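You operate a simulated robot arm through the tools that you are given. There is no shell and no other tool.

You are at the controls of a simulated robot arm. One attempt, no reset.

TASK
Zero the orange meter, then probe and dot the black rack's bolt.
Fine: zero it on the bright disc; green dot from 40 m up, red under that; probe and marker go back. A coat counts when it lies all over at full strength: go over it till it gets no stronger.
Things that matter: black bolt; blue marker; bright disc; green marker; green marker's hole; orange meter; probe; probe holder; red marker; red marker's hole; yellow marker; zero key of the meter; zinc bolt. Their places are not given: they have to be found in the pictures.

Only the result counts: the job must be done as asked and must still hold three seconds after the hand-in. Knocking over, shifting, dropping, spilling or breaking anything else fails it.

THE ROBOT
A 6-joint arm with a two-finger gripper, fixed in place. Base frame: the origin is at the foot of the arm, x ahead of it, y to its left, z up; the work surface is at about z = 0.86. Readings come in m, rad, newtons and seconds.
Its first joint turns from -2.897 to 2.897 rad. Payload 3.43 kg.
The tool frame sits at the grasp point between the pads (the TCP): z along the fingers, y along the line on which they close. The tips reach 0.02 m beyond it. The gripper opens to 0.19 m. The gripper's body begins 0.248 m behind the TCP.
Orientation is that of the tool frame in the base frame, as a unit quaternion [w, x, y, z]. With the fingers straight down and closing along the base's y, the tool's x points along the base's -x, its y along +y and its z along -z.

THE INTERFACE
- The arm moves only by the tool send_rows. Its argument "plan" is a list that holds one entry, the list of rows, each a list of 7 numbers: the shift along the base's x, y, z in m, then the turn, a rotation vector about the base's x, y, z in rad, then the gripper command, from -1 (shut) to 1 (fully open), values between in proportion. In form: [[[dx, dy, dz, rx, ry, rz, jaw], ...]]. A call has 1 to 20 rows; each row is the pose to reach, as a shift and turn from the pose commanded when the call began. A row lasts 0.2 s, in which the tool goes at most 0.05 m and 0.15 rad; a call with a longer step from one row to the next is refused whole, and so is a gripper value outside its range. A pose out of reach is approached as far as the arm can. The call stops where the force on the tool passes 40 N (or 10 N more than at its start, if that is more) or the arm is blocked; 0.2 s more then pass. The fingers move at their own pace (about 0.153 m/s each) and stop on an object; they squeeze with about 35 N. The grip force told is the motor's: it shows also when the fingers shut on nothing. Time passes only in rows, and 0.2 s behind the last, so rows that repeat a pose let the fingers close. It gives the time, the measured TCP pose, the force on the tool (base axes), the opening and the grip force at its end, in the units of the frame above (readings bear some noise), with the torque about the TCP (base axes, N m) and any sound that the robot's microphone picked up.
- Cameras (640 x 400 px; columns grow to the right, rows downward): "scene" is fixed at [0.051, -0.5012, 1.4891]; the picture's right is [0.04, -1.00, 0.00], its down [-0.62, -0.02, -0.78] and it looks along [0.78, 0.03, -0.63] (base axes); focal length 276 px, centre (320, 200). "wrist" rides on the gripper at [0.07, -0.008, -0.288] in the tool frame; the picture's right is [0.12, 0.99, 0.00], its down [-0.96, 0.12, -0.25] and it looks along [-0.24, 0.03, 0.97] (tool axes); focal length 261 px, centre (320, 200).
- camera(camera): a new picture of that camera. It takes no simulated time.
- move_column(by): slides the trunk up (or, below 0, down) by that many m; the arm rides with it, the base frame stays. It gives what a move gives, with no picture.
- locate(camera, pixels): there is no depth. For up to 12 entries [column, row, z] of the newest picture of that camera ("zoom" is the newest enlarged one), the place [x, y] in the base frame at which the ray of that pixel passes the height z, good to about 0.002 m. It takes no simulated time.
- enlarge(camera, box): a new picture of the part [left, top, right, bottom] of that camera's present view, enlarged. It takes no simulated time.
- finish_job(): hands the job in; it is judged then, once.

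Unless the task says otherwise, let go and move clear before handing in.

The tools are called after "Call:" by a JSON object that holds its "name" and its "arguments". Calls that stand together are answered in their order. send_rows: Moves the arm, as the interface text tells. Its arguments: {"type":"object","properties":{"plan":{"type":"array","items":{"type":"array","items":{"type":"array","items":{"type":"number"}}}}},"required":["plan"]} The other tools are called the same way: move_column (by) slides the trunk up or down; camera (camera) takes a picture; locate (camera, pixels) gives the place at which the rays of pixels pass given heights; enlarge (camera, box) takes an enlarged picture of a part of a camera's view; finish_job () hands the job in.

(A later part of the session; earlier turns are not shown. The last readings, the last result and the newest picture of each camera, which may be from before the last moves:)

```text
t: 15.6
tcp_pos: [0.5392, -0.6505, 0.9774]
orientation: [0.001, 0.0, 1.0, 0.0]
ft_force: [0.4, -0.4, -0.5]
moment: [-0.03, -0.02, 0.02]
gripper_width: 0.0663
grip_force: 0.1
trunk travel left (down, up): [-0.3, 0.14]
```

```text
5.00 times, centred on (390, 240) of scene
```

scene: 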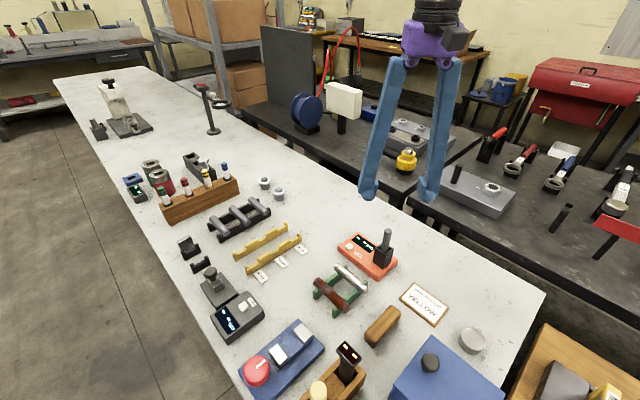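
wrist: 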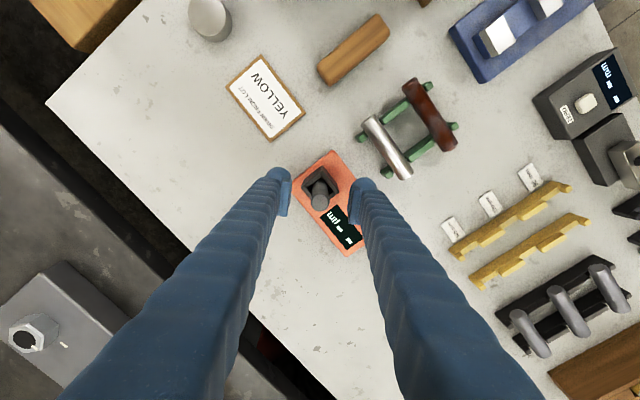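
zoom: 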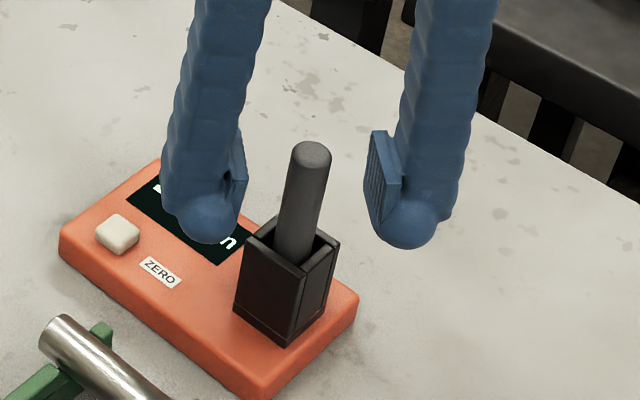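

The probe stands centred between the pads (wrist 320,195). Closing now.

Call:
{"name": "send_rows", "arguments": {"plan": [[[0, 0, 0, 0, 0, 0, -1], [0, 0, 0, 0, 0, 0, -1], [0, 0, 0, 0, 0, 0, -1]]]}}

Call:
{"name": "enlarge", "arguments": {"camera": "scene", "box": [340, 200, 440, 280]}}

```text
t: 16.4
tcp_pos: [0.5392, -0.6499, 0.9779]
orientation: [0.0, 0.001, 1.0, -0.001]
ft_force: [-0.1, 0.1, 0.3]
moment: [0.01, 0.03, -0.01]
gripper_width: 0.0178
grip_force: 35.7
trunk travel left (down, up): [-0.3, 0.14]
```

```text
5.00 times, centred on (390, 240) of scene
```

zoom: 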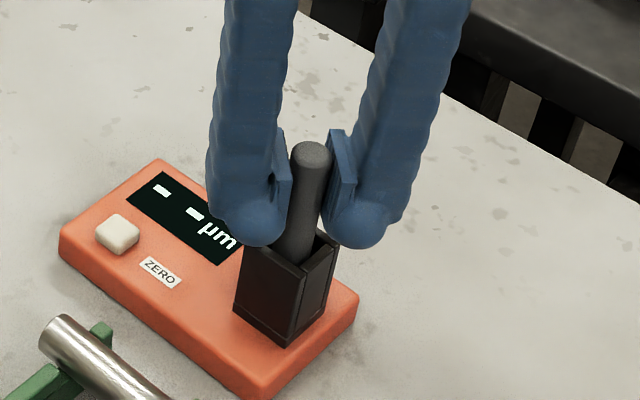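

Gripped at 17.8 mm with 35.7 N. Lifting straight up.

Call:
{"name": "send_rows", "arguments": {"plan": [[[0, 0, 0.02, 0, 0, 0, -1], [0, 0, 0.05, 0, 0, 0, -1], [0, 0, 0.09, 0, 0, 0, -1], [0, 0, 0.13, 0, 0, 0, -1], [0, 0, 0.16, 0, 0, 0, -1], [0, 0, 0.16, 0, 0, 0, -1]]]}}

Call:
{"name": "enlarge", "arguments": {"camera": "scene", "box": [340, 140, 480, 280]}}

Call:
{"name": "camera", "arguments": {"camera": "wrist"}}

```text
t: 17.8
tcp_pos: [0.5382, -0.6477, 1.1381]
orientation: [-0.001, 0.0, 1.0, 0.0]
ft_force: [-0.3, -0.1, -1.0]
moment: [0.0, -0.01, 0.01]
gripper_width: 0.018
grip_force: 35.0
trunk travel left (down, up): [-0.3, 0.14]
```

```text
2.86 times, centred on (410, 210) of scene
```

zoom: 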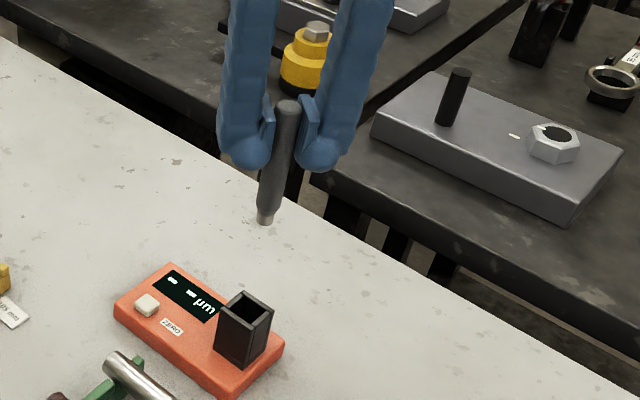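

```text
taken
```

wrist: 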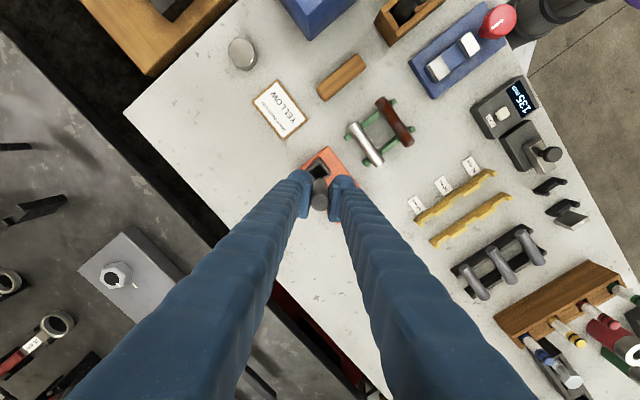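

The probe is out and held; it has a narrow tip at zoom (265,222). Let me work out its length, and look at the mm meter display that seems to have changed.

Call:
{"name": "locate", "arguments": {"camera": "zoom", "pixels": [[265, 222, 1.03], [265, 222, 1.04], [265, 222, 1.05], [265, 222, 1.06], [287, 107, 1.165], [287, 107, 1.17], [287, 107, 1.175]]}}

Call:
{"name": "enlarge", "arguments": {"camera": "scene", "box": [370, 160, 430, 230]}}

Call:
{"name": "enlarge", "arguments": {"camera": "scene", "box": [190, 260, 290, 350]}}

```text
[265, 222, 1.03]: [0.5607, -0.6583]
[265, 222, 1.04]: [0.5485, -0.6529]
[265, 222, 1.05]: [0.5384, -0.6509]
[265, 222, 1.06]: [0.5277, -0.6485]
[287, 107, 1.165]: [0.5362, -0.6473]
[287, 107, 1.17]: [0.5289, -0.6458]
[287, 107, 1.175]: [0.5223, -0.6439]
```

```text
5.71 times, centred on (400, 195) of scene
```

zoom: 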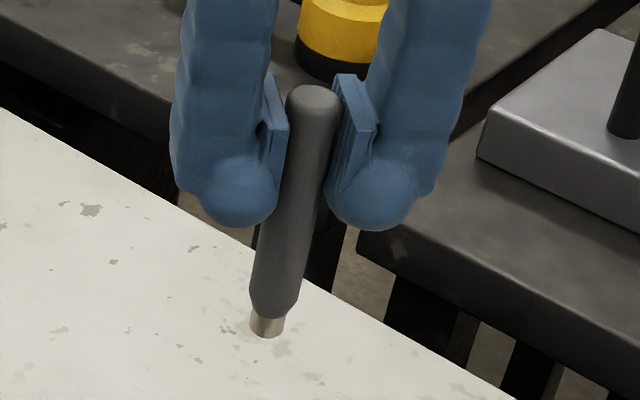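

```text
4.44 times, centred on (240, 305) of scene
```

zoom: 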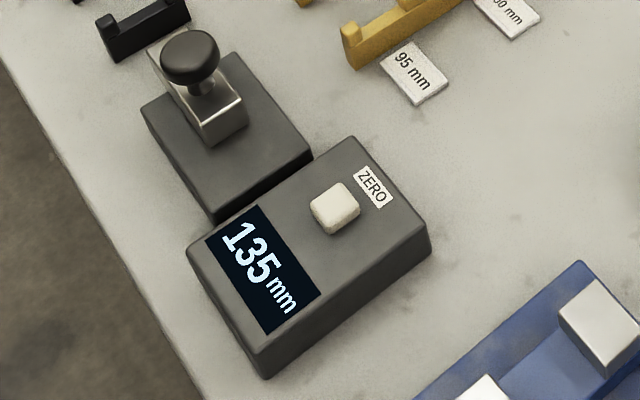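

The probe tip lies about 0.089 m below the TCP and the probe hangs plumb. Now I'll fix the bright disc's place from both cameras.

Call:
{"name": "enlarge", "arguments": {"camera": "scene", "box": [450, 315, 498, 363]}}

Call:
{"name": "locate", "arguments": {"camera": "zoom", "pixels": [[320, 200, 0.88]]}}

Call:
{"name": "enlarge", "arguments": {"camera": "wrist", "box": [212, 23, 272, 83]}}

```text
8.33 times, centred on (474, 339) of scene
```

zoom: 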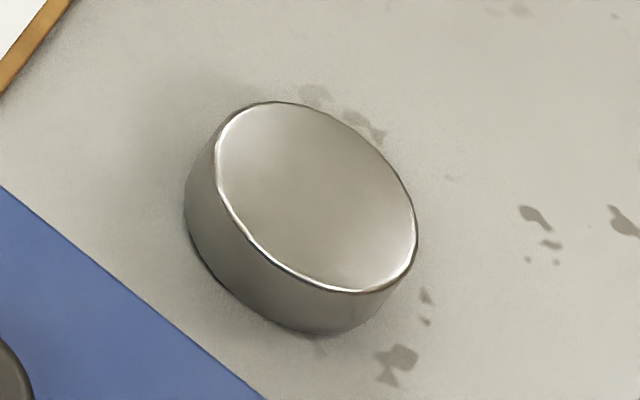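

```text
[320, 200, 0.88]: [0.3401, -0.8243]
```

```text
6.67 times, centred on (242, 53) of wrist
```

zoom: 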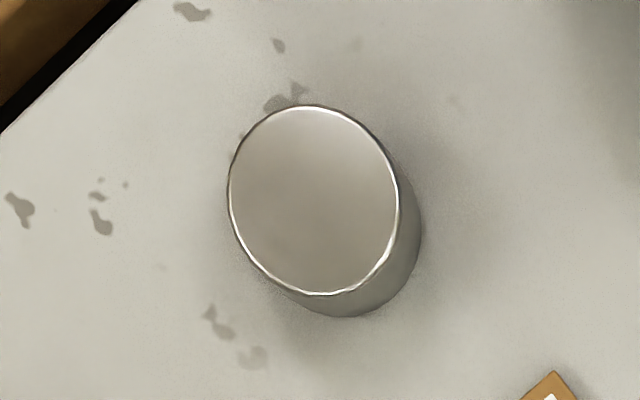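

Call:
{"name": "locate", "arguments": {"camera": "zoom", "pixels": [[314, 200, 0.87], [314, 200, 0.88], [314, 200, 0.89], [228, 200, 0.88], [400, 200, 0.88], [314, 105, 0.88], [314, 295, 0.88]]}}

Call:
{"name": "locate", "arguments": {"camera": "scene", "pixels": [[474, 338.7, 0.87], [474, 338.7, 0.88], [474, 338.7, 0.885], [474, 338.7, 0.89]]}}

```text
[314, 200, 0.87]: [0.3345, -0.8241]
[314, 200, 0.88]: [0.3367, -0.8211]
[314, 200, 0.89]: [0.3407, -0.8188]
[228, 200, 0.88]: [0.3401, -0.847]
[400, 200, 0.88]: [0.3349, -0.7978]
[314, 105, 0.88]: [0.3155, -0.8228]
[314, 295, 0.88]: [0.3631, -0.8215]
```

```text
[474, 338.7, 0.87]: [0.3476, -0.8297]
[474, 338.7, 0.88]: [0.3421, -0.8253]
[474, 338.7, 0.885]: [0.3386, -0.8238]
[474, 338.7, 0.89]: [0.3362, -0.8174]
```

The disc's top centre is about (0.339,-0.822,0.885), 48 mm across. Carrying the probe above it.

Call:
{"name": "send_rows", "arguments": {"plan": [[[-0.033, -0.029, -0.005, 0, 0, 0, -1], [-0.066, -0.058, -0.01, 0, 0, 0, -1], [-0.099, -0.087, -0.015, 0, 0, 0, -1], [-0.132, -0.115, -0.02, 0, 0, 0, -1], [-0.165, -0.143, -0.025, 0, 0, 0, -1], [-0.199, -0.172, -0.03, 0, 0, 0, -1], [-0.199, -0.172, -0.06, 0, 0, 0, -1], [-0.199, -0.172, -0.09, 0, 0, 0, -1], [-0.199, -0.172, -0.12, 0, 0, 0, -1], [-0.199, -0.172, -0.14, 0, 0, 0, -1], [-0.199, -0.172, -0.14, 0, 0, 0, -1]]]}}

Call:
{"name": "camera", "arguments": {"camera": "scene"}}

Call:
{"name": "camera", "arguments": {"camera": "wrist"}}

```text
t: 20.2
tcp_pos: [0.3388, -0.8219, 0.9978]
orientation: [0.0, 0.001, 1.0, 0.0]
ft_force: [0.6, 0.4, -1.1]
moment: [0.01, 0.0, -0.01]
gripper_width: 0.0178
grip_force: 35.1
trunk travel left (down, up): [-0.3, 0.14]
```

```text
taken
```

scene: 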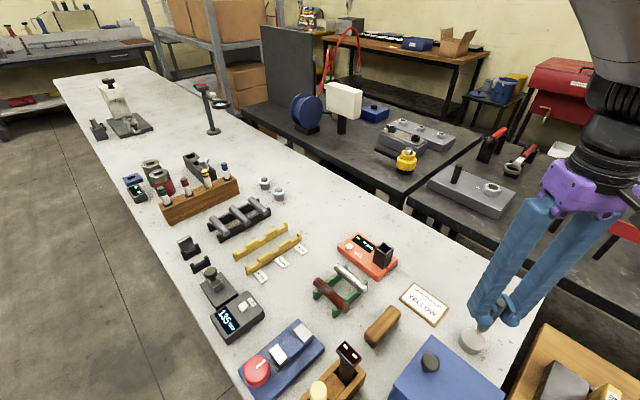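

```text
taken
```

wrist: 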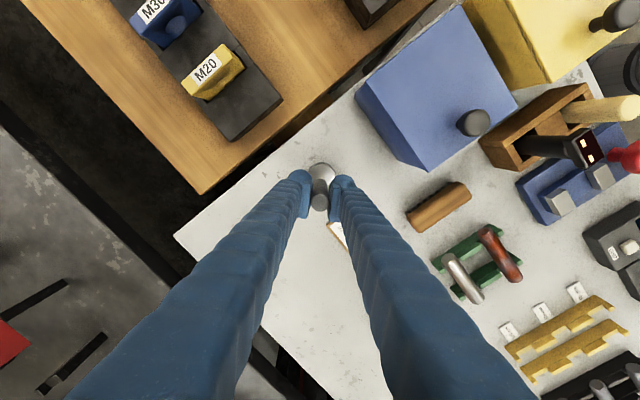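

Call:
{"name": "enlarge", "arguments": {"camera": "scene", "box": [440, 290, 530, 370]}}

Call:
{"name": "enlarge", "arguments": {"camera": "scene", "box": [330, 220, 410, 290]}}

```text
5.00 times, centred on (485, 330) of scene
```

zoom: 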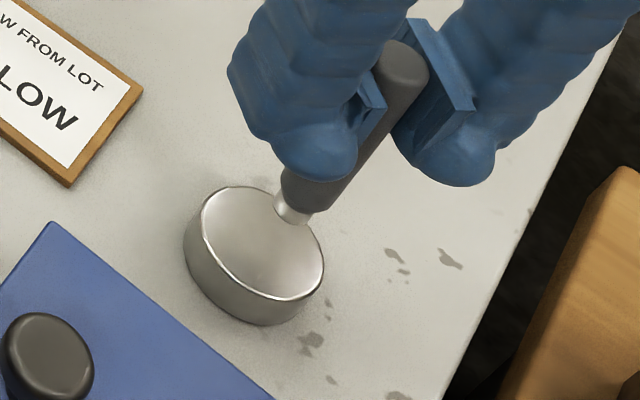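

```text
5.71 times, centred on (370, 255) of scene
```

zoom: 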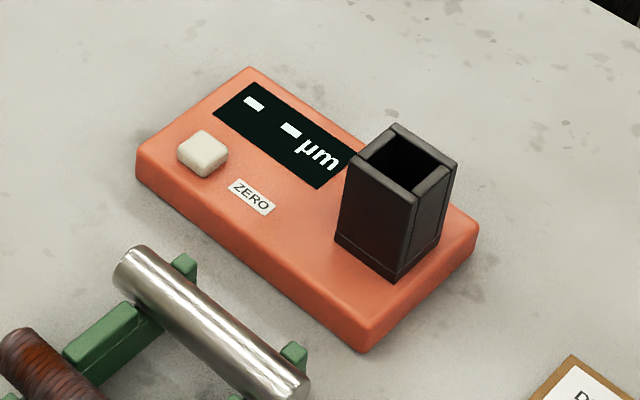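

The tip (zoom 293,215) is about 2 cm above the disc. Lowering gently until contact.

Call:
{"name": "send_rows", "arguments": {"plan": [[[0, 0, -0.008, 0, 0, 0, -1], [0, 0, -0.014, 0, 0, 0, -1], [0, 0, -0.018, 0, 0, 0, -1], [0, 0, -0.02, 0, 0, 0, -1]]]}}

Call:
{"name": "enlarge", "arguments": {"camera": "scene", "box": [440, 290, 530, 370]}}

Call:
{"name": "enlarge", "arguments": {"camera": "scene", "box": [330, 220, 410, 290]}}

```text
t: 21.2
tcp_pos: [0.3396, -0.8226, 0.9793]
orientation: [0.0, 0.0, 1.0, 0.0]
ft_force: [0.2, 0.2, -0.8]
moment: [-0.01, 0.02, -0.04]
gripper_width: 0.0177
grip_force: 34.8
trunk travel left (down, up): [-0.3, 0.14]
```

```text
5.00 times, centred on (485, 330) of scene
```

zoom: 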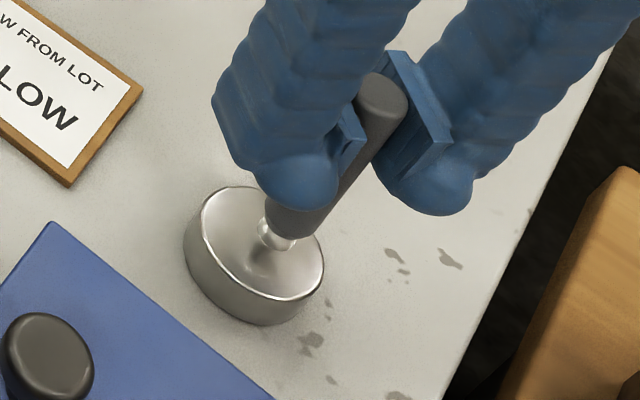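

```text
5.71 times, centred on (370, 255) of scene
```

zoom: 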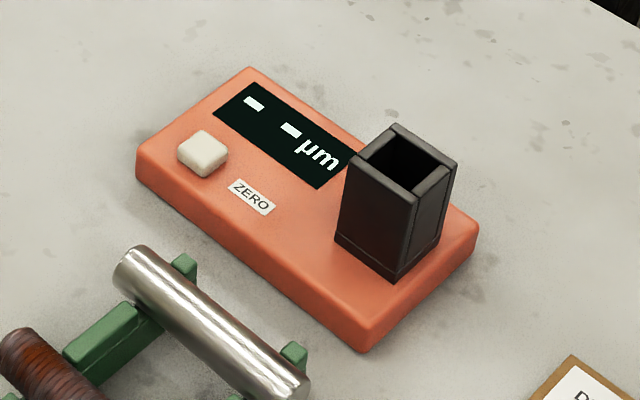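

Still a small gap (reflection of the tip visible in the disc). Going a few mm lower.

Call:
{"name": "send_rows", "arguments": {"plan": [[[0, 0, -0.003, 0, 0, 0, -1], [0, 0, -0.005, 0, 0, 0, -1]]]}}

Call:
{"name": "enlarge", "arguments": {"camera": "scene", "box": [440, 290, 530, 370]}}

Call:
{"name": "enlarge", "arguments": {"camera": "scene", "box": [330, 220, 410, 290]}}

```text
t: 21.8
tcp_pos: [0.3382, -0.8219, 0.9737]
orientation: [0.0, 0.0, 1.0, 0.0]
ft_force: [0.4, -0.8, -0.4]
moment: [0.0, -0.01, 0.02]
gripper_width: 0.0173
grip_force: 35.5
trunk travel left (down, up): [-0.3, 0.14]
```

```text
5.00 times, centred on (485, 330) of scene
```

zoom: 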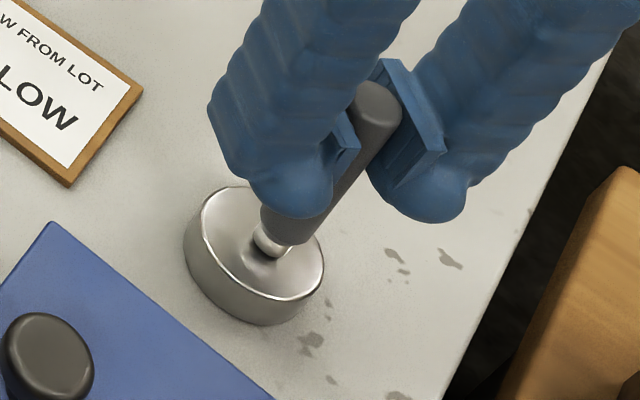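

```text
5.71 times, centred on (370, 255) of scene
```

zoom: 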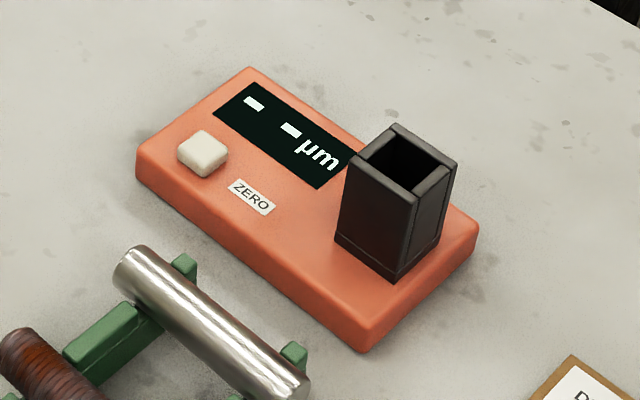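

Call:
{"name": "send_rows", "arguments": {"plan": [[[0, 0, -0.002, 0, 0, 0, -1], [0, 0, -0.004, 0, 0, 0, -1]]]}}

Call:
{"name": "enlarge", "arguments": {"camera": "scene", "box": [440, 290, 530, 370]}}

Call:
{"name": "enlarge", "arguments": {"camera": "scene", "box": [330, 220, 410, 290]}}

```text
t: 22.4
tcp_pos: [0.3387, -0.8217, 0.972]
orientation: [0.0, 0.0, 1.0, -0.001]
ft_force: [-1.2, 0.6, 10.9]
moment: [0.11, 0.05, 0.05]
gripper_width: 0.0178
grip_force: 34.9
trunk travel left (down, up): [-0.3, 0.14]
```

```text
5.00 times, centred on (485, 330) of scene
```

zoom: 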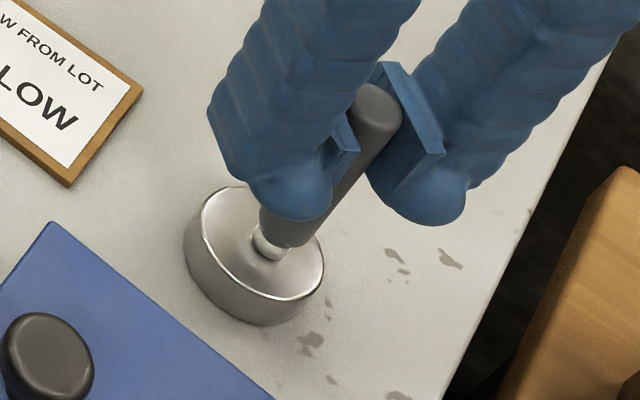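

```text
5.71 times, centred on (370, 255) of scene
```

zoom: 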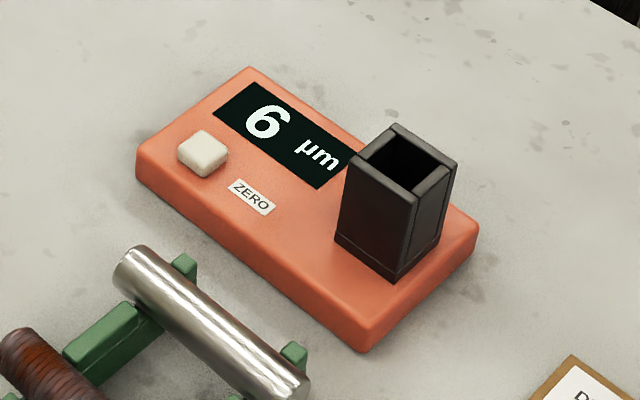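

Contact gives 10.9 N and the display reads "6 µm". I'll dwell a moment, then lift slightly and see whether the reading is held.

Call:
{"name": "send_rows", "arguments": {"plan": [[[0, 0, 0, 0, 0, 0, -1], [0, 0, 0, 0, 0, 0, -1], [0, 0, 0, 0, 0, 0, -1], [0, 0, 0, 0, 0, 0, -1]]]}}

Call:
{"name": "enlarge", "arguments": {"camera": "scene", "box": [330, 220, 410, 290]}}

Call:
{"name": "send_rows", "arguments": {"plan": [[[0, 0, 0.005, 0, 0, 0, -1], [0, 0, 0.02, 0, 0, 0, -1], [0, 0, 0.04, 0, 0, 0, -1], [0, 0, 0.06, 0, 0, 0, -1], [0, 0, 0.06, 0, 0, 0, -1]]]}}

Call:
{"name": "enlarge", "arguments": {"camera": "scene", "box": [330, 220, 410, 290]}}

Call:
{"name": "enlarge", "arguments": {"camera": "scene", "box": [430, 260, 530, 360]}}

```text
t: 23.4
tcp_pos: [0.3387, -0.8211, 0.9719]
orientation: [0.0, -0.001, 1.0, -0.001]
ft_force: [0.7, -1.1, 22.0]
moment: [-0.07, 0.01, 0.0]
gripper_width: 0.0176
grip_force: 35.3
trunk travel left (down, up): [-0.3, 0.14]
```

```text
5.71 times, centred on (370, 255) of scene
```

zoom: 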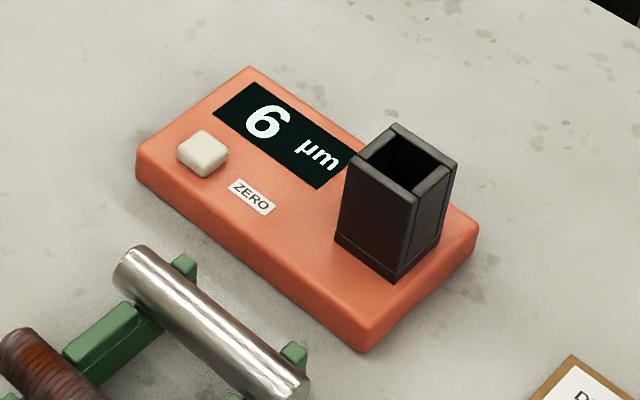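

```text
t: 24.6
tcp_pos: [0.339, -0.822, 1.0298]
orientation: [0.0, 0.001, 1.0, 0.0]
ft_force: [0.8, -0.1, -0.7]
moment: [0.04, -0.03, 0.01]
gripper_width: 0.0177
grip_force: 35.0
trunk travel left (down, up): [-0.3, 0.14]
```

```text
5.71 times, centred on (370, 255) of scene
```

zoom: 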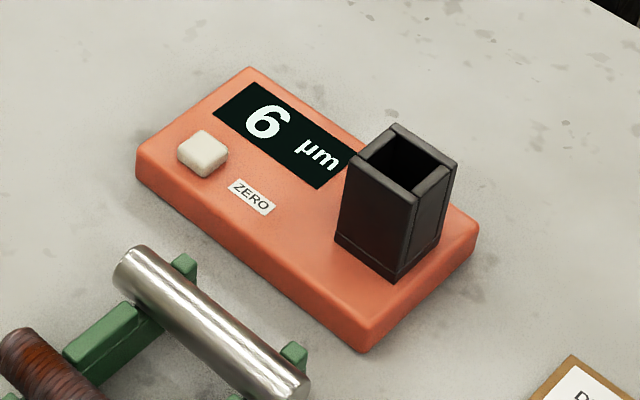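

```text
4.00 times, centred on (480, 310) of scene
```

zoom: 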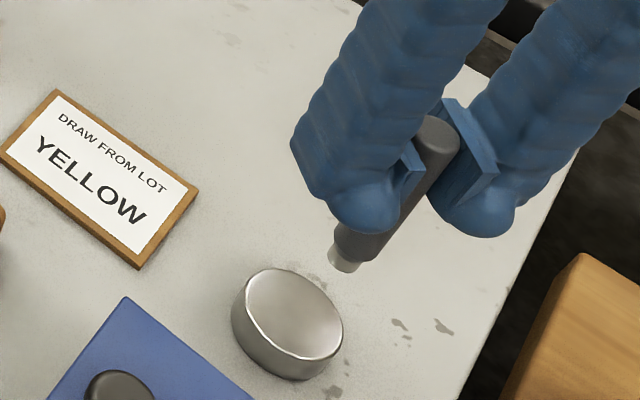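

The held reading stays at "6 µm" after lifting. I'll return the probe to its holder (tip above rim first), so that the closed fingers can press the zero key.

Call:
{"name": "send_rows", "arguments": {"plan": [[[0.01, 0.01, 0.04, 0, 0, 0, -1], [0.04, 0.035, 0.075, 0, 0, 0, -1], [0.075, 0.065, 0.075, 0, 0, 0, -1], [0.11, 0.095, 0.075, 0, 0, 0, -1], [0.145, 0.125, 0.075, 0, 0, 0, -1], [0.18, 0.155, 0.075, 0, 0, 0, -1], [0.2015, 0.172, 0.075, 0, 0, 0, -1], [0.2015, 0.172, 0.05, 0, 0, 0, -1], [0.2015, 0.172, 0.03, 0, 0, 0, -1], [0.2015, 0.172, 0.015, 0, 0, 0, -1], [0.2015, 0.172, 0.015, 0, 0, 0, -1]]]}}

Call:
{"name": "enlarge", "arguments": {"camera": "scene", "box": [340, 200, 440, 280]}}

Call:
{"name": "enlarge", "arguments": {"camera": "wrist", "box": [270, 130, 370, 230]}}

```text
refused: row 2 steps farther than a row can; nothing moved
```

```text
5.00 times, centred on (390, 240) of scene
```

zoom: 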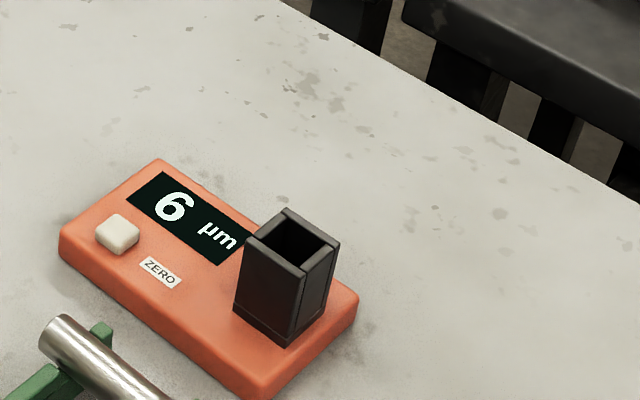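

```text
4.00 times, centred on (320, 180) of wrist
```

zoom: 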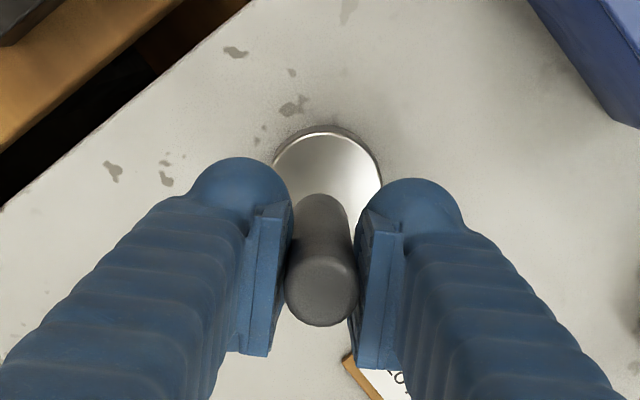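

Row steps were too long; also the empty holder's opening is now visible (zoom ≈ (292,241)). Let me get a precise hole centre first.

Call:
{"name": "enlarge", "arguments": {"camera": "scene", "box": [365, 235, 405, 275]}}

```text
10.00 times, centred on (385, 255) of scene
```

zoom: 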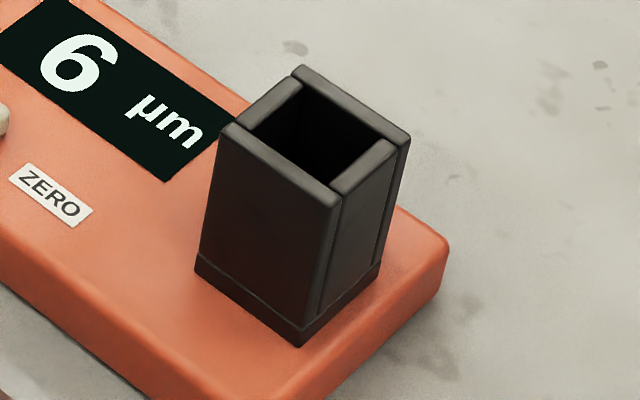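

Call:
{"name": "locate", "arguments": {"camera": "zoom", "pixels": [[316, 134, 0.93], [316, 134, 0.935], [316, 134, 0.94], [247, 130, 0.937], [303, 82, 0.937], [382, 138, 0.937], [331, 187, 0.937], [300, 345, 0.885], [196, 268, 0.885], [380, 278, 0.885]]}}

```text
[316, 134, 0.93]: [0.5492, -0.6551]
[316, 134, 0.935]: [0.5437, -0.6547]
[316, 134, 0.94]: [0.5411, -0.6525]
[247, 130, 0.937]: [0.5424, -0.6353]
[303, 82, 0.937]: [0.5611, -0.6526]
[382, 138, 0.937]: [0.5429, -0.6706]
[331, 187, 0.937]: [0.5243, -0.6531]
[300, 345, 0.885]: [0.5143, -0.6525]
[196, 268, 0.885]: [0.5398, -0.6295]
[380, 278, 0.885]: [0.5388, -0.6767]
```

Call:
{"name": "send_rows", "arguments": {"plan": [[[0.005, 0.005, 0.04, 0, 0, 0, -1], [0.03, 0.025, 0.07, 0, 0, 0, -1], [0.062, 0.053, 0.075, 0, 0, 0, -1], [0.096, 0.082, 0.075, 0, 0, 0, -1], [0.13, 0.11, 0.075, 0, 0, 0, -1], [0.164, 0.139, 0.075, 0, 0, 0, -1], [0.19, 0.161, 0.075, 0, 0, 0, -1], [0.2015, 0.171, 0.07, 0, 0, 0, -1], [0.2015, 0.171, 0.045, 0, 0, 0, -1], [0.2015, 0.171, 0.02, 0, 0, 0, -1], [0.2015, 0.171, 0.02, 0, 0, 0, -1]]]}}

Call:
{"name": "enlarge", "arguments": {"camera": "scene", "box": [355, 210, 425, 280]}}

Call:
{"name": "enlarge", "arguments": {"camera": "wrist", "box": [270, 130, 370, 230]}}

```text
t: 27.0
tcp_pos: [0.5395, -0.6495, 1.0474]
orientation: [0.0, 0.0, 1.0, 0.0]
ft_force: [-0.6, 0.2, -0.3]
moment: [0.0, -0.01, 0.0]
gripper_width: 0.0174
grip_force: 34.9
trunk travel left (down, up): [-0.3, 0.14]
```

```text
5.71 times, centred on (390, 245) of scene
```

zoom: 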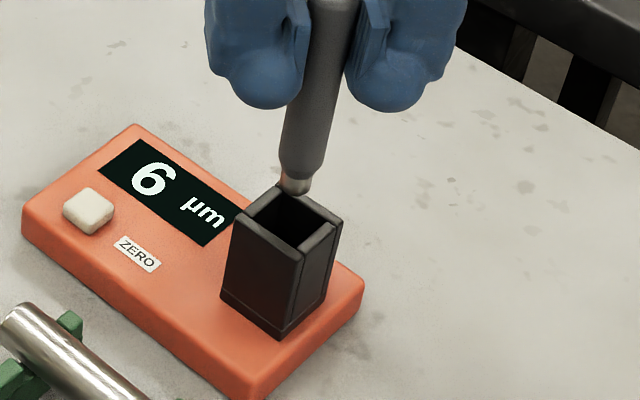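

```text
4.00 times, centred on (320, 180) of wrist
```

zoom: 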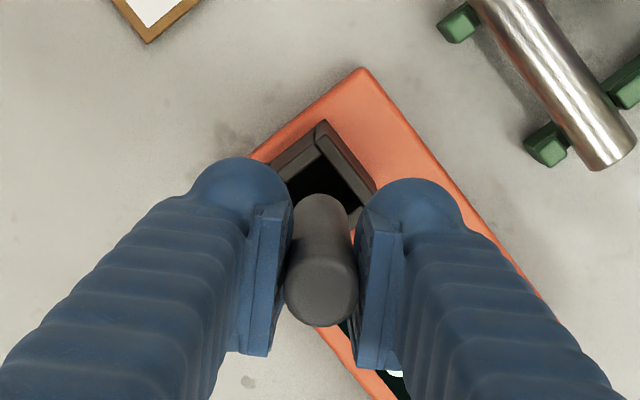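

Call:
{"name": "locate", "arguments": {"camera": "zoom", "pixels": [[322, 205, 0.94]]}}

Call:
{"name": "enlarge", "arguments": {"camera": "scene", "box": [365, 225, 405, 265]}}

```text
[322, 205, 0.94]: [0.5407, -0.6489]
```

```text
10.00 times, centred on (385, 245) of scene
```

zoom: 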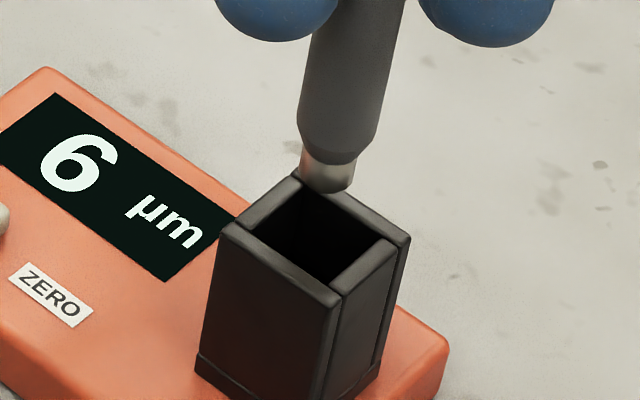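

Call:
{"name": "locate", "arguments": {"camera": "zoom", "pixels": [[327, 183, 0.958], [327, 183, 0.96], [327, 183, 0.962], [316, 234, 0.94], [316, 234, 0.942]]}}

```text
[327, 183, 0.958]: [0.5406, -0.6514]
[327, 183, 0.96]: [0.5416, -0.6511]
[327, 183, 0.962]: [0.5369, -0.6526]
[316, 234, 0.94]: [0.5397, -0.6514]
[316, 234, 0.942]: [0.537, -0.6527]
```

Tip (0.541,-0.651) and hole centre (0.540,-0.651) agree. Inserting down and checking force before release.

Call:
{"name": "send_rows", "arguments": {"plan": [[[0, 0, -0.02, 0, 0, 0, -1], [0, 0, -0.035, 0, 0, 0, -1], [0, 0, -0.05, 0, 0, 0, -1], [0, 0, -0.062, 0, 0, 0, -1], [0, 0, -0.068, 0, 0, 0, -1], [0, 0, -0.068, 0, 0, 0, -1]]]}}

Call:
{"name": "enlarge", "arguments": {"camera": "scene", "box": [355, 210, 425, 280]}}

```text
t: 28.4
tcp_pos: [0.5399, -0.6519, 0.9814]
orientation: [0.001, 0.001, 1.0, -0.001]
ft_force: [-0.4, 0.6, -0.9]
moment: [0.02, 0.02, -0.02]
gripper_width: 0.0173
grip_force: 34.8
trunk travel left (down, up): [-0.3, 0.14]
```

```text
5.71 times, centred on (390, 245) of scene
```

zoom: 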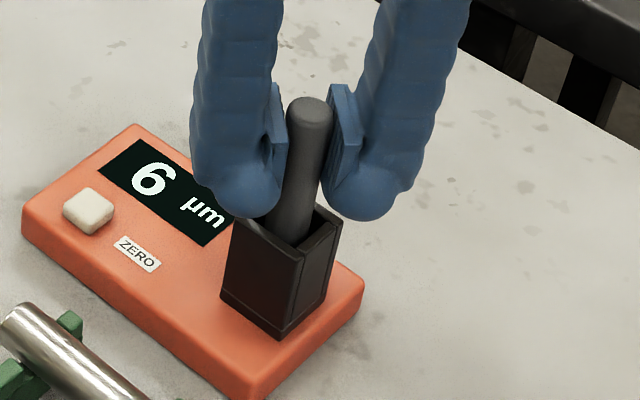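

Probe is in the holder with no side force. Lowering 2 mm, releasing and rising.

Call:
{"name": "send_rows", "arguments": {"plan": [[[0, 0, -0.002, 0, 0, 0, -1], [0, 0, -0.002, 0, 0, 0, -0.7], [0, 0, -0.002, 0, 0, 0, -0.4], [0, 0, -0.002, 0, 0, 0, -0.4], [0, 0, 0.03, 0, 0, 0, -0.4], [0, 0, 0.06, 0, 0, 0, -0.4], [0, 0, 0.09, 0, 0, 0, -0.4], [0, 0, 0.12, 0, 0, 0, -0.4]]]}}

Call:
{"name": "enlarge", "arguments": {"camera": "scene", "box": [355, 210, 425, 280]}}

```text
t: 30.2
tcp_pos: [0.5399, -0.6513, 1.1017]
orientation: [0.0, 0.0, 1.0, 0.0]
ft_force: [0.2, 0.5, 0.3]
moment: [-0.02, -0.02, -0.01]
gripper_width: 0.057
grip_force: 0.0
trunk travel left (down, up): [-0.3, 0.14]
```

```text
5.71 times, centred on (390, 245) of scene
```

zoom: 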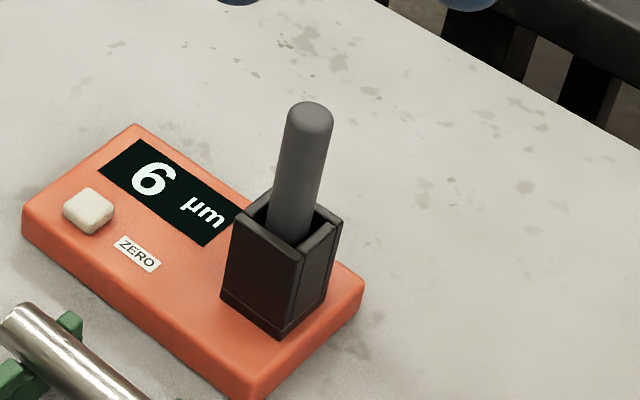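

Probe is home and the display still holds 6 µm. Now I'll close the fingers, turn 45° to stay clear of the holder, and come over the zero key at (0.585,-0.565).

Call:
{"name": "send_rows", "arguments": {"plan": [[[0.01, 0.015, 0, 0, 0, 0.13, -1], [0.02, 0.03, 0, 0, 0, 0.26, -1], [0.03, 0.045, 0, 0, 0, 0.39, -1], [0.04, 0.06, 0, 0, 0, 0.52, -1], [0.0515, 0.079, 0, 0, 0, 0.65, -1], [0.0515, 0.079, 0, 0, 0, 0.785, -1], [0.0515, 0.079, -0.04, 0, 0, 0.785, -1], [0.0515, 0.079, -0.08, 0, 0, 0.785, -1], [0.0515, 0.079, -0.12, 0, 0, 0.785, -1], [0.0515, 0.079, -0.15, 0, 0, 0.785, -1], [0.0515, 0.079, -0.165, 0, 0, 0.785, -1], [0.0515, 0.079, -0.165, 0, 0, 0.785, -1]]]}}

Call:
{"name": "enlarge", "arguments": {"camera": "scene", "box": [330, 200, 420, 290]}}

Call:
{"name": "camera", "arguments": {"camera": "wrist"}}

```text
t: 32.8
tcp_pos: [0.5913, -0.5732, 0.9357]
orientation: [0.0, -0.383, 0.924, 0.0]
ft_force: [-0.2, -0.9, -0.3]
moment: [0.03, 0.01, 0.05]
gripper_width: 0.0001
grip_force: 34.7
trunk travel left (down, up): [-0.3, 0.14]
```

```text
4.44 times, centred on (375, 245) of scene
```

zoom: 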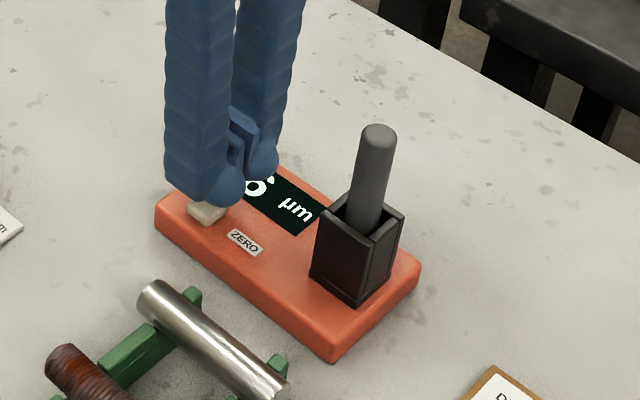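

```text
taken
```

wrist: 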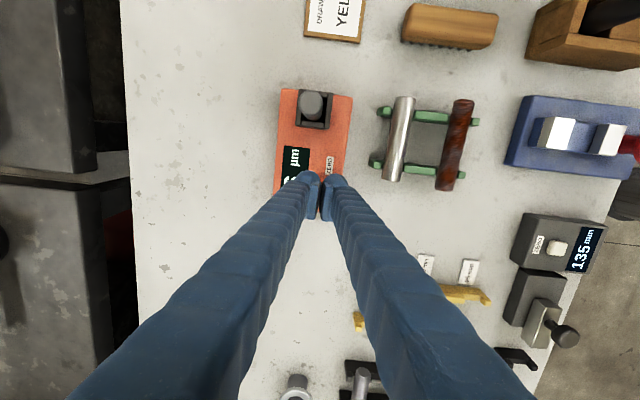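

The near finger is just above the key (zoom 207,208). Pressing down in small steps.

Call:
{"name": "send_rows", "arguments": {"plan": [[[0, 0, -0.01, 0, 0, 0, -1], [0, 0, -0.016, 0, 0, 0, -1], [0, 0, -0.02, 0, 0, 0, -1], [0, 0, -0.022, 0, 0, 0, -1]]]}}

Call:
{"name": "enlarge", "arguments": {"camera": "scene", "box": [330, 200, 420, 290]}}

```text
t: 33.8
tcp_pos: [0.5916, -0.572, 0.9141]
orientation: [0.001, -0.383, 0.924, -0.001]
ft_force: [0.6, -0.4, 0.0]
moment: [0.03, -0.01, 0.01]
gripper_width: 0.0002
grip_force: 34.9
trunk travel left (down, up): [-0.3, 0.14]
```

```text
4.44 times, centred on (375, 245) of scene
```

zoom: 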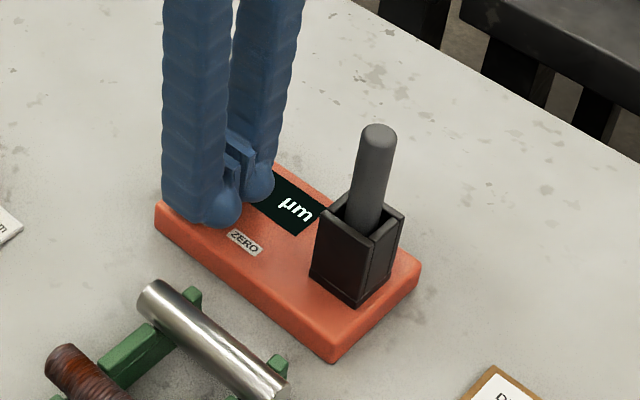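

Call:
{"name": "send_rows", "arguments": {"plan": [[[0, 0, -0.002, 0, 0, 0, -1], [0, 0, -0.003, 0, 0, 0, -1], [0, 0, -0.003, 0, 0, 0, -1]]]}}

Call:
{"name": "camera", "arguments": {"camera": "wrist"}}

Call:
{"name": "enlarge", "arguments": {"camera": "scene", "box": [330, 220, 390, 280]}}

```text
t: 34.6
tcp_pos: [0.5916, -0.5716, 0.9118]
orientation: [0.0, -0.382, 0.924, 0.0]
ft_force: [-0.8, 0.2, 0.2]
moment: [0.04, -0.04, -0.03]
gripper_width: 0.0001
grip_force: 34.5
trunk travel left (down, up): [-0.3, 0.14]
```

```text
taken
```

wrist: 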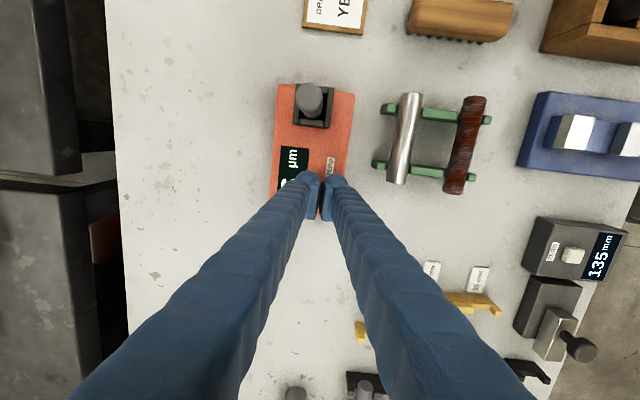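

```text
6.67 times, centred on (360, 250) of scene
```

zoom: 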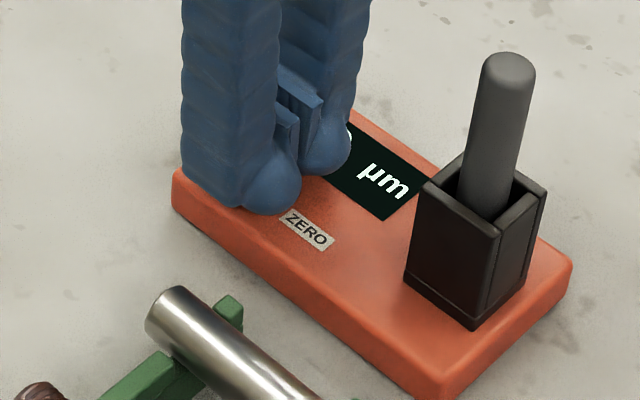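

Call:
{"name": "send_rows", "arguments": {"plan": [[[0, 0, -0.002, 0, 0, 0, -1], [0, 0, -0.002, 0, 0, 0, -1]]]}}

Call:
{"name": "send_rows", "arguments": {"plan": [[[0, 0, -0.0015, 0, 0, 0, -1], [0, 0, -0.0015, 0, 0, 0, -1]]]}}

Call:
{"name": "enlarge", "arguments": {"camera": "scene", "box": [330, 220, 390, 280]}}

```text
t: 35.2
tcp_pos: [0.5917, -0.5712, 0.9102]
orientation: [0.001, -0.383, 0.924, 0.0]
ft_force: [0.1, -0.5, 2.3]
moment: [0.01, 0.02, 0.03]
gripper_width: 0.0
grip_force: 34.3
trunk travel left (down, up): [-0.3, 0.14]
heard: click
```

```text
t: 35.8
tcp_pos: [0.5919, -0.5702, 0.9095]
orientation: [0.0, -0.383, 0.924, 0.0]
ft_force: [-0.5, -1.6, 4.5]
moment: [0.02, 0.04, 0.04]
gripper_width: 0.0
grip_force: 34.5
trunk travel left (down, up): [-0.3, 0.14]
```

```text
6.67 times, centred on (360, 250) of scene
```

zoom: 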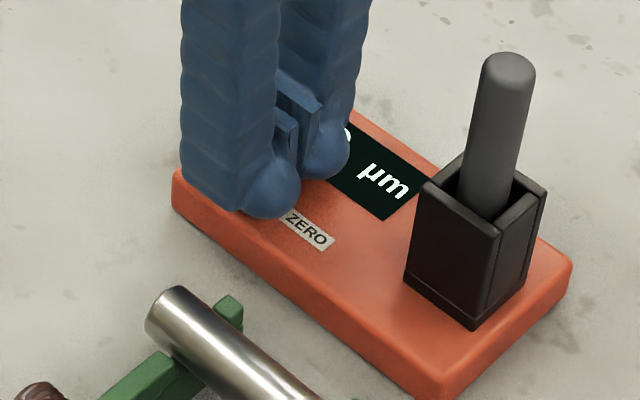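

A "click" was heard with 2–4 N, so the key was pressed. Rising to read the display.

Call:
{"name": "send_rows", "arguments": {"plan": [[[0, 0, 0.01, 0, 0, 0, -1], [0, 0, 0.04, 0, 0, 0, -1], [0, 0, 0.08, 0, 0, 0, -1], [0, 0, 0.12, 0, 0, 0, -1], [0, 0, 0.16, 0, 0, 0, -1], [0, 0, 0.19, 0, 0, 0, -1]]]}}

Call:
{"name": "enlarge", "arguments": {"camera": "scene", "box": [330, 210, 410, 290]}}

```text
t: 37.2
tcp_pos: [0.5931, -0.5727, 1.0981]
orientation: [0.001, -0.382, 0.924, 0.0]
ft_force: [0.5, -0.3, 0.9]
moment: [-0.05, 0.01, -0.01]
gripper_width: 0.0002
grip_force: 34.5
trunk travel left (down, up): [-0.3, 0.14]
```

```text
5.00 times, centred on (370, 250) of scene
```

zoom: 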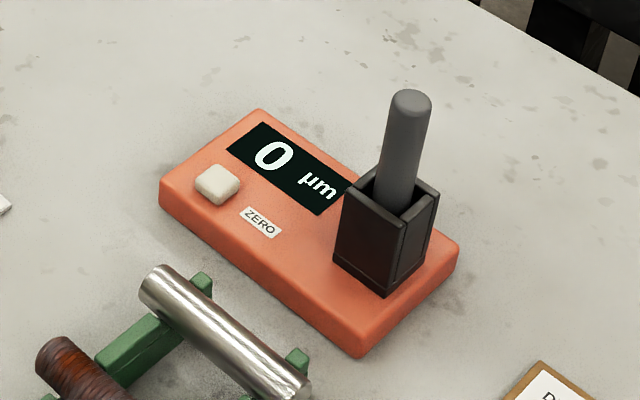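

Display shows "0 µm": zeroed. Now I'll turn to yaw −45° (useful for the marker row later), open, and go back over the probe.

Call:
{"name": "send_rows", "arguments": {"plan": [[[-0.005, -0.007, 0, 0, 0, -0.143, -0.3], [-0.01, -0.014, 0, 0, 0, -0.286, -0.3], [-0.015, -0.021, 0, 0, 0, -0.429, -0.3], [-0.02, -0.028, 0, 0, 0, -0.572, -0.3], [-0.025, -0.036, 0, 0, 0, -0.715, -0.3], [-0.03, -0.044, 0, 0, 0, -0.858, -0.3], [-0.035, -0.052, 0, 0, 0, -1.0, -0.3], [-0.04, -0.06, 0, 0, 0, -1.143, -0.3], [-0.045, -0.067, 0, 0, 0, -1.286, -0.3], [-0.05, -0.074, 0, 0, 0, -1.43, -0.3], [-0.053, -0.0785, 0, 0, 0, -1.571, -0.3], [-0.053, -0.0785, 0, 0, 0, -1.571, -0.3]]]}}

Call:
{"name": "camera", "arguments": {"camera": "wrist"}}

Call:
{"name": "enlarge", "arguments": {"camera": "scene", "box": [340, 180, 440, 280]}}

```text
t: 39.8
tcp_pos: [0.5393, -0.6504, 1.0972]
orientation: [0.0, 0.383, 0.924, 0.0]
ft_force: [-0.4, 0.5, 0.6]
moment: [-0.01, 0.02, -0.02]
gripper_width: 0.0668
grip_force: 0.0
trunk travel left (down, up): [-0.3, 0.14]
```

```text
taken
```

wrist: 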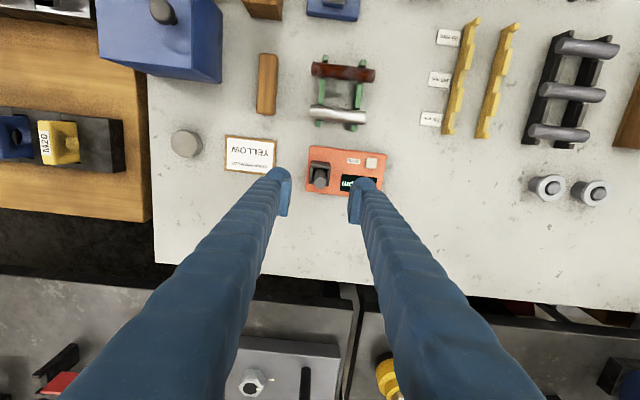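

```text
4.00 times, centred on (390, 230) of scene
```

zoom: 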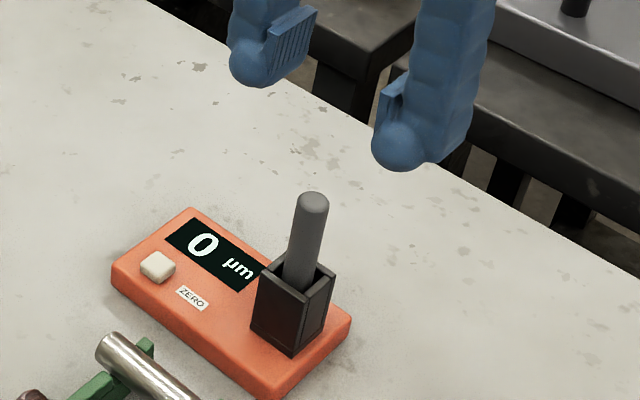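

Aligned at yaw −45°. A quick close look at the rod racks from this angle, then down to grip the probe.

Call:
{"name": "enlarge", "arguments": {"camera": "wrist", "box": [500, 10, 640, 160]}}

Call:
{"name": "enlarge", "arguments": {"camera": "wrist", "box": [290, 40, 400, 140]}}

Call:
{"name": "send_rows", "arguments": {"plan": [[[0, 0, -0.04, 0, 0, 0, -0.3], [0, 0, -0.08, 0, 0, 0, -0.3], [0, 0, -0.105, 0, 0, 0, -0.3], [0, 0, -0.119, 0, 0, 0, -0.3], [0, 0, -0.119, 0, 0, 0, -0.3], [0, 0, -0.119, 0, 0, 0, -1], [0, 0, -0.119, 0, 0, 0, -1], [0, 0, -0.119, 0, 0, 0, -1]]]}}

Call:
{"name": "enlarge", "arguments": {"camera": "scene", "box": [340, 180, 440, 280]}}

```text
2.67 times, centred on (570, 85) of wrist
```

zoom: 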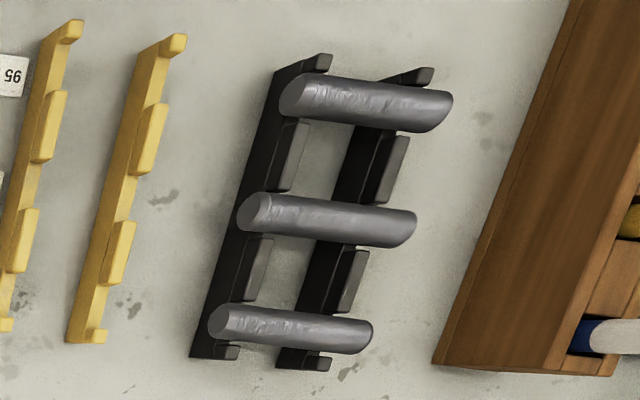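

```text
4.00 times, centred on (345, 90) of wrist
```

zoom: 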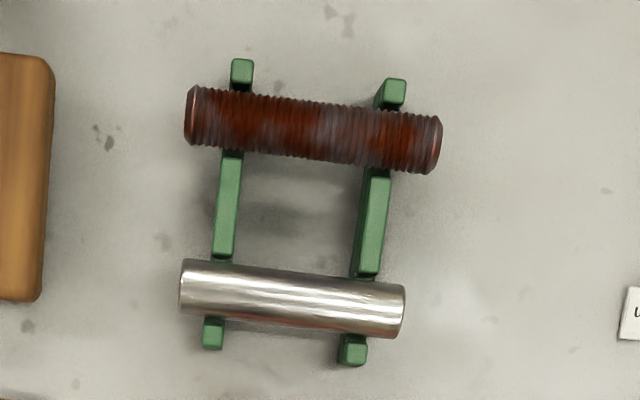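

```text
t: 41.6
tcp_pos: [0.5376, -0.6508, 0.9792]
orientation: [0.0, 0.382, 0.924, 0.0]
ft_force: [0.9, 0.4, -0.2]
moment: [-0.01, -0.05, -0.03]
gripper_width: 0.0181
grip_force: 34.9
trunk travel left (down, up): [-0.3, 0.14]
```

```text
4.00 times, centred on (390, 230) of scene
```

zoom: 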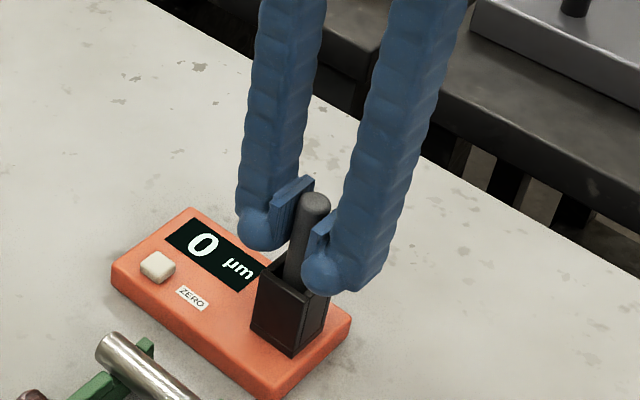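

Gripped again (18.1 mm), display still "0 µm". The head-bearing bolt in the black rack triangulates to (0.9275,-0.030), head top z≈0.96. Lifting and carrying the probe there.

Call:
{"name": "send_rows", "arguments": {"plan": [[[0, 0, 0.02, 0, 0, 0, -1], [0, 0, 0.06, 0, 0, 0, -1], [0, 0, 0.1, 0, 0, 0, -1], [0, 0, 0.14, 0, 0, 0, -1], [0.01, 0.016, 0.165, 0, 0, 0, -1], [0.034, 0.054, 0.165, 0, 0, 0, -1], [0.058, 0.092, 0.165, 0, 0, 0, -1], [0.082, 0.13, 0.165, 0, 0, 0, -1], [0.106, 0.168, 0.165, 0, 0, 0, -1], [0.13, 0.206, 0.165, 0, 0, 0, -1], [0.154, 0.244, 0.165, 0, 0, 0, -1], [0.178, 0.282, 0.165, 0, 0, 0, -1], [0.202, 0.32, 0.165, 0, 0, 0, -1], [0.226, 0.36, 0.165, 0, 0, 0, -1], [0.25, 0.4, 0.165, 0, 0, 0, -1], [0.275, 0.44, 0.165, 0, 0, 0, -1], [0.3, 0.48, 0.165, 0, 0, 0, -1], [0.325, 0.52, 0.165, 0, 0, 0, -1], [0.35, 0.56, 0.165, 0, 0, 0, -1], [0.365, 0.585, 0.165, 0, 0, 0, -1]]]}}

Call:
{"name": "camera", "arguments": {"camera": "scene"}}

Call:
{"name": "camera", "arguments": {"camera": "wrist"}}

```text
t: 45.8
tcp_pos: [0.9047, -0.0622, 1.1434]
orientation: [-0.001, 0.383, 0.924, -0.001]
ft_force: [0.8, 1.2, -0.5]
moment: [-0.05, 0.04, -0.01]
gripper_width: 0.0179
grip_force: 34.8
trunk travel left (down, up): [-0.3, 0.14]
```

```text
taken
```

scene: 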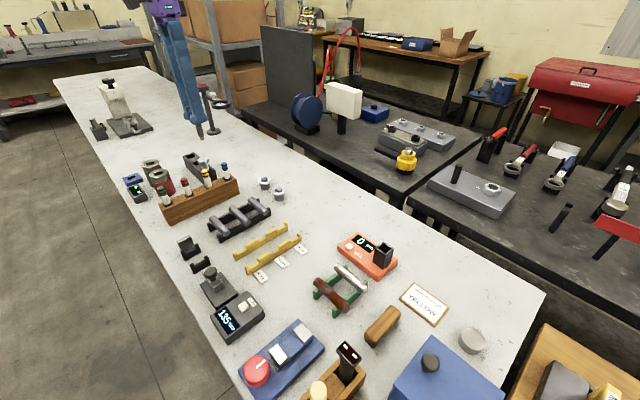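

```text
taken
```

wrist: 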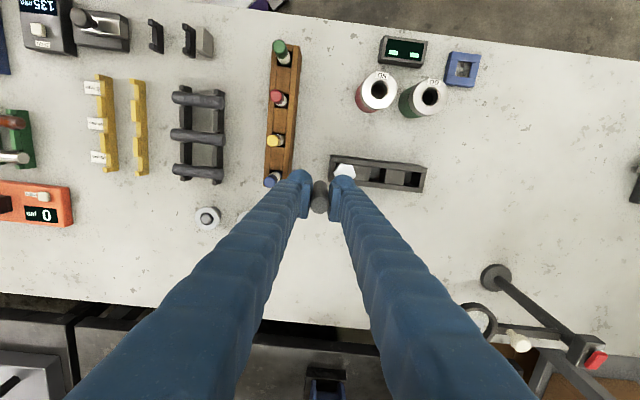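

The wrist view shows the hex head at (344,170) in the 3-slot black rack, just beyond the finger. Zooming in to refine its place.

Call:
{"name": "enlarge", "arguments": {"camera": "wrist", "box": [310, 130, 440, 210]}}

Call:
{"name": "enlarge", "arguments": {"camera": "scene", "box": [170, 110, 240, 190]}}

```text
4.92 times, centred on (375, 170) of wrist
```

zoom: 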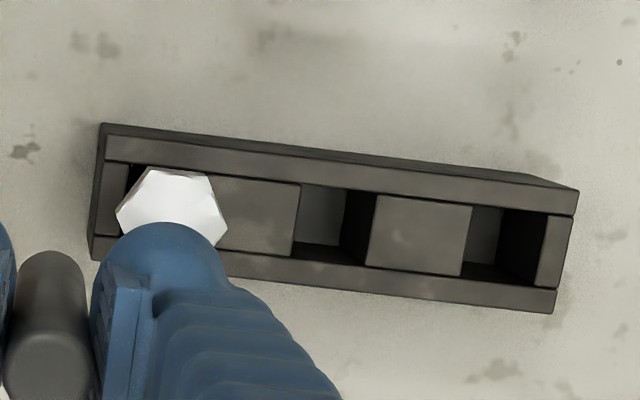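

```text
5.00 times, centred on (205, 150) of scene
```

zoom: 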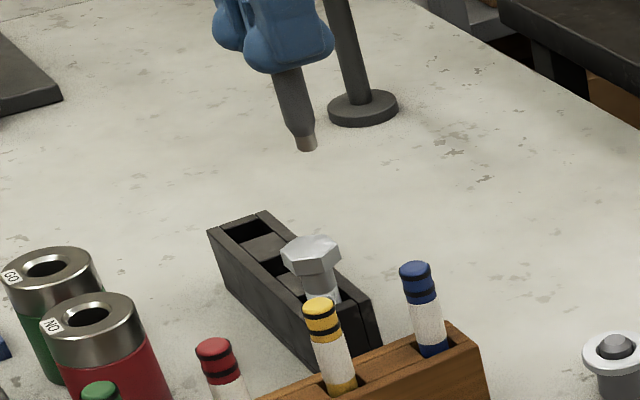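

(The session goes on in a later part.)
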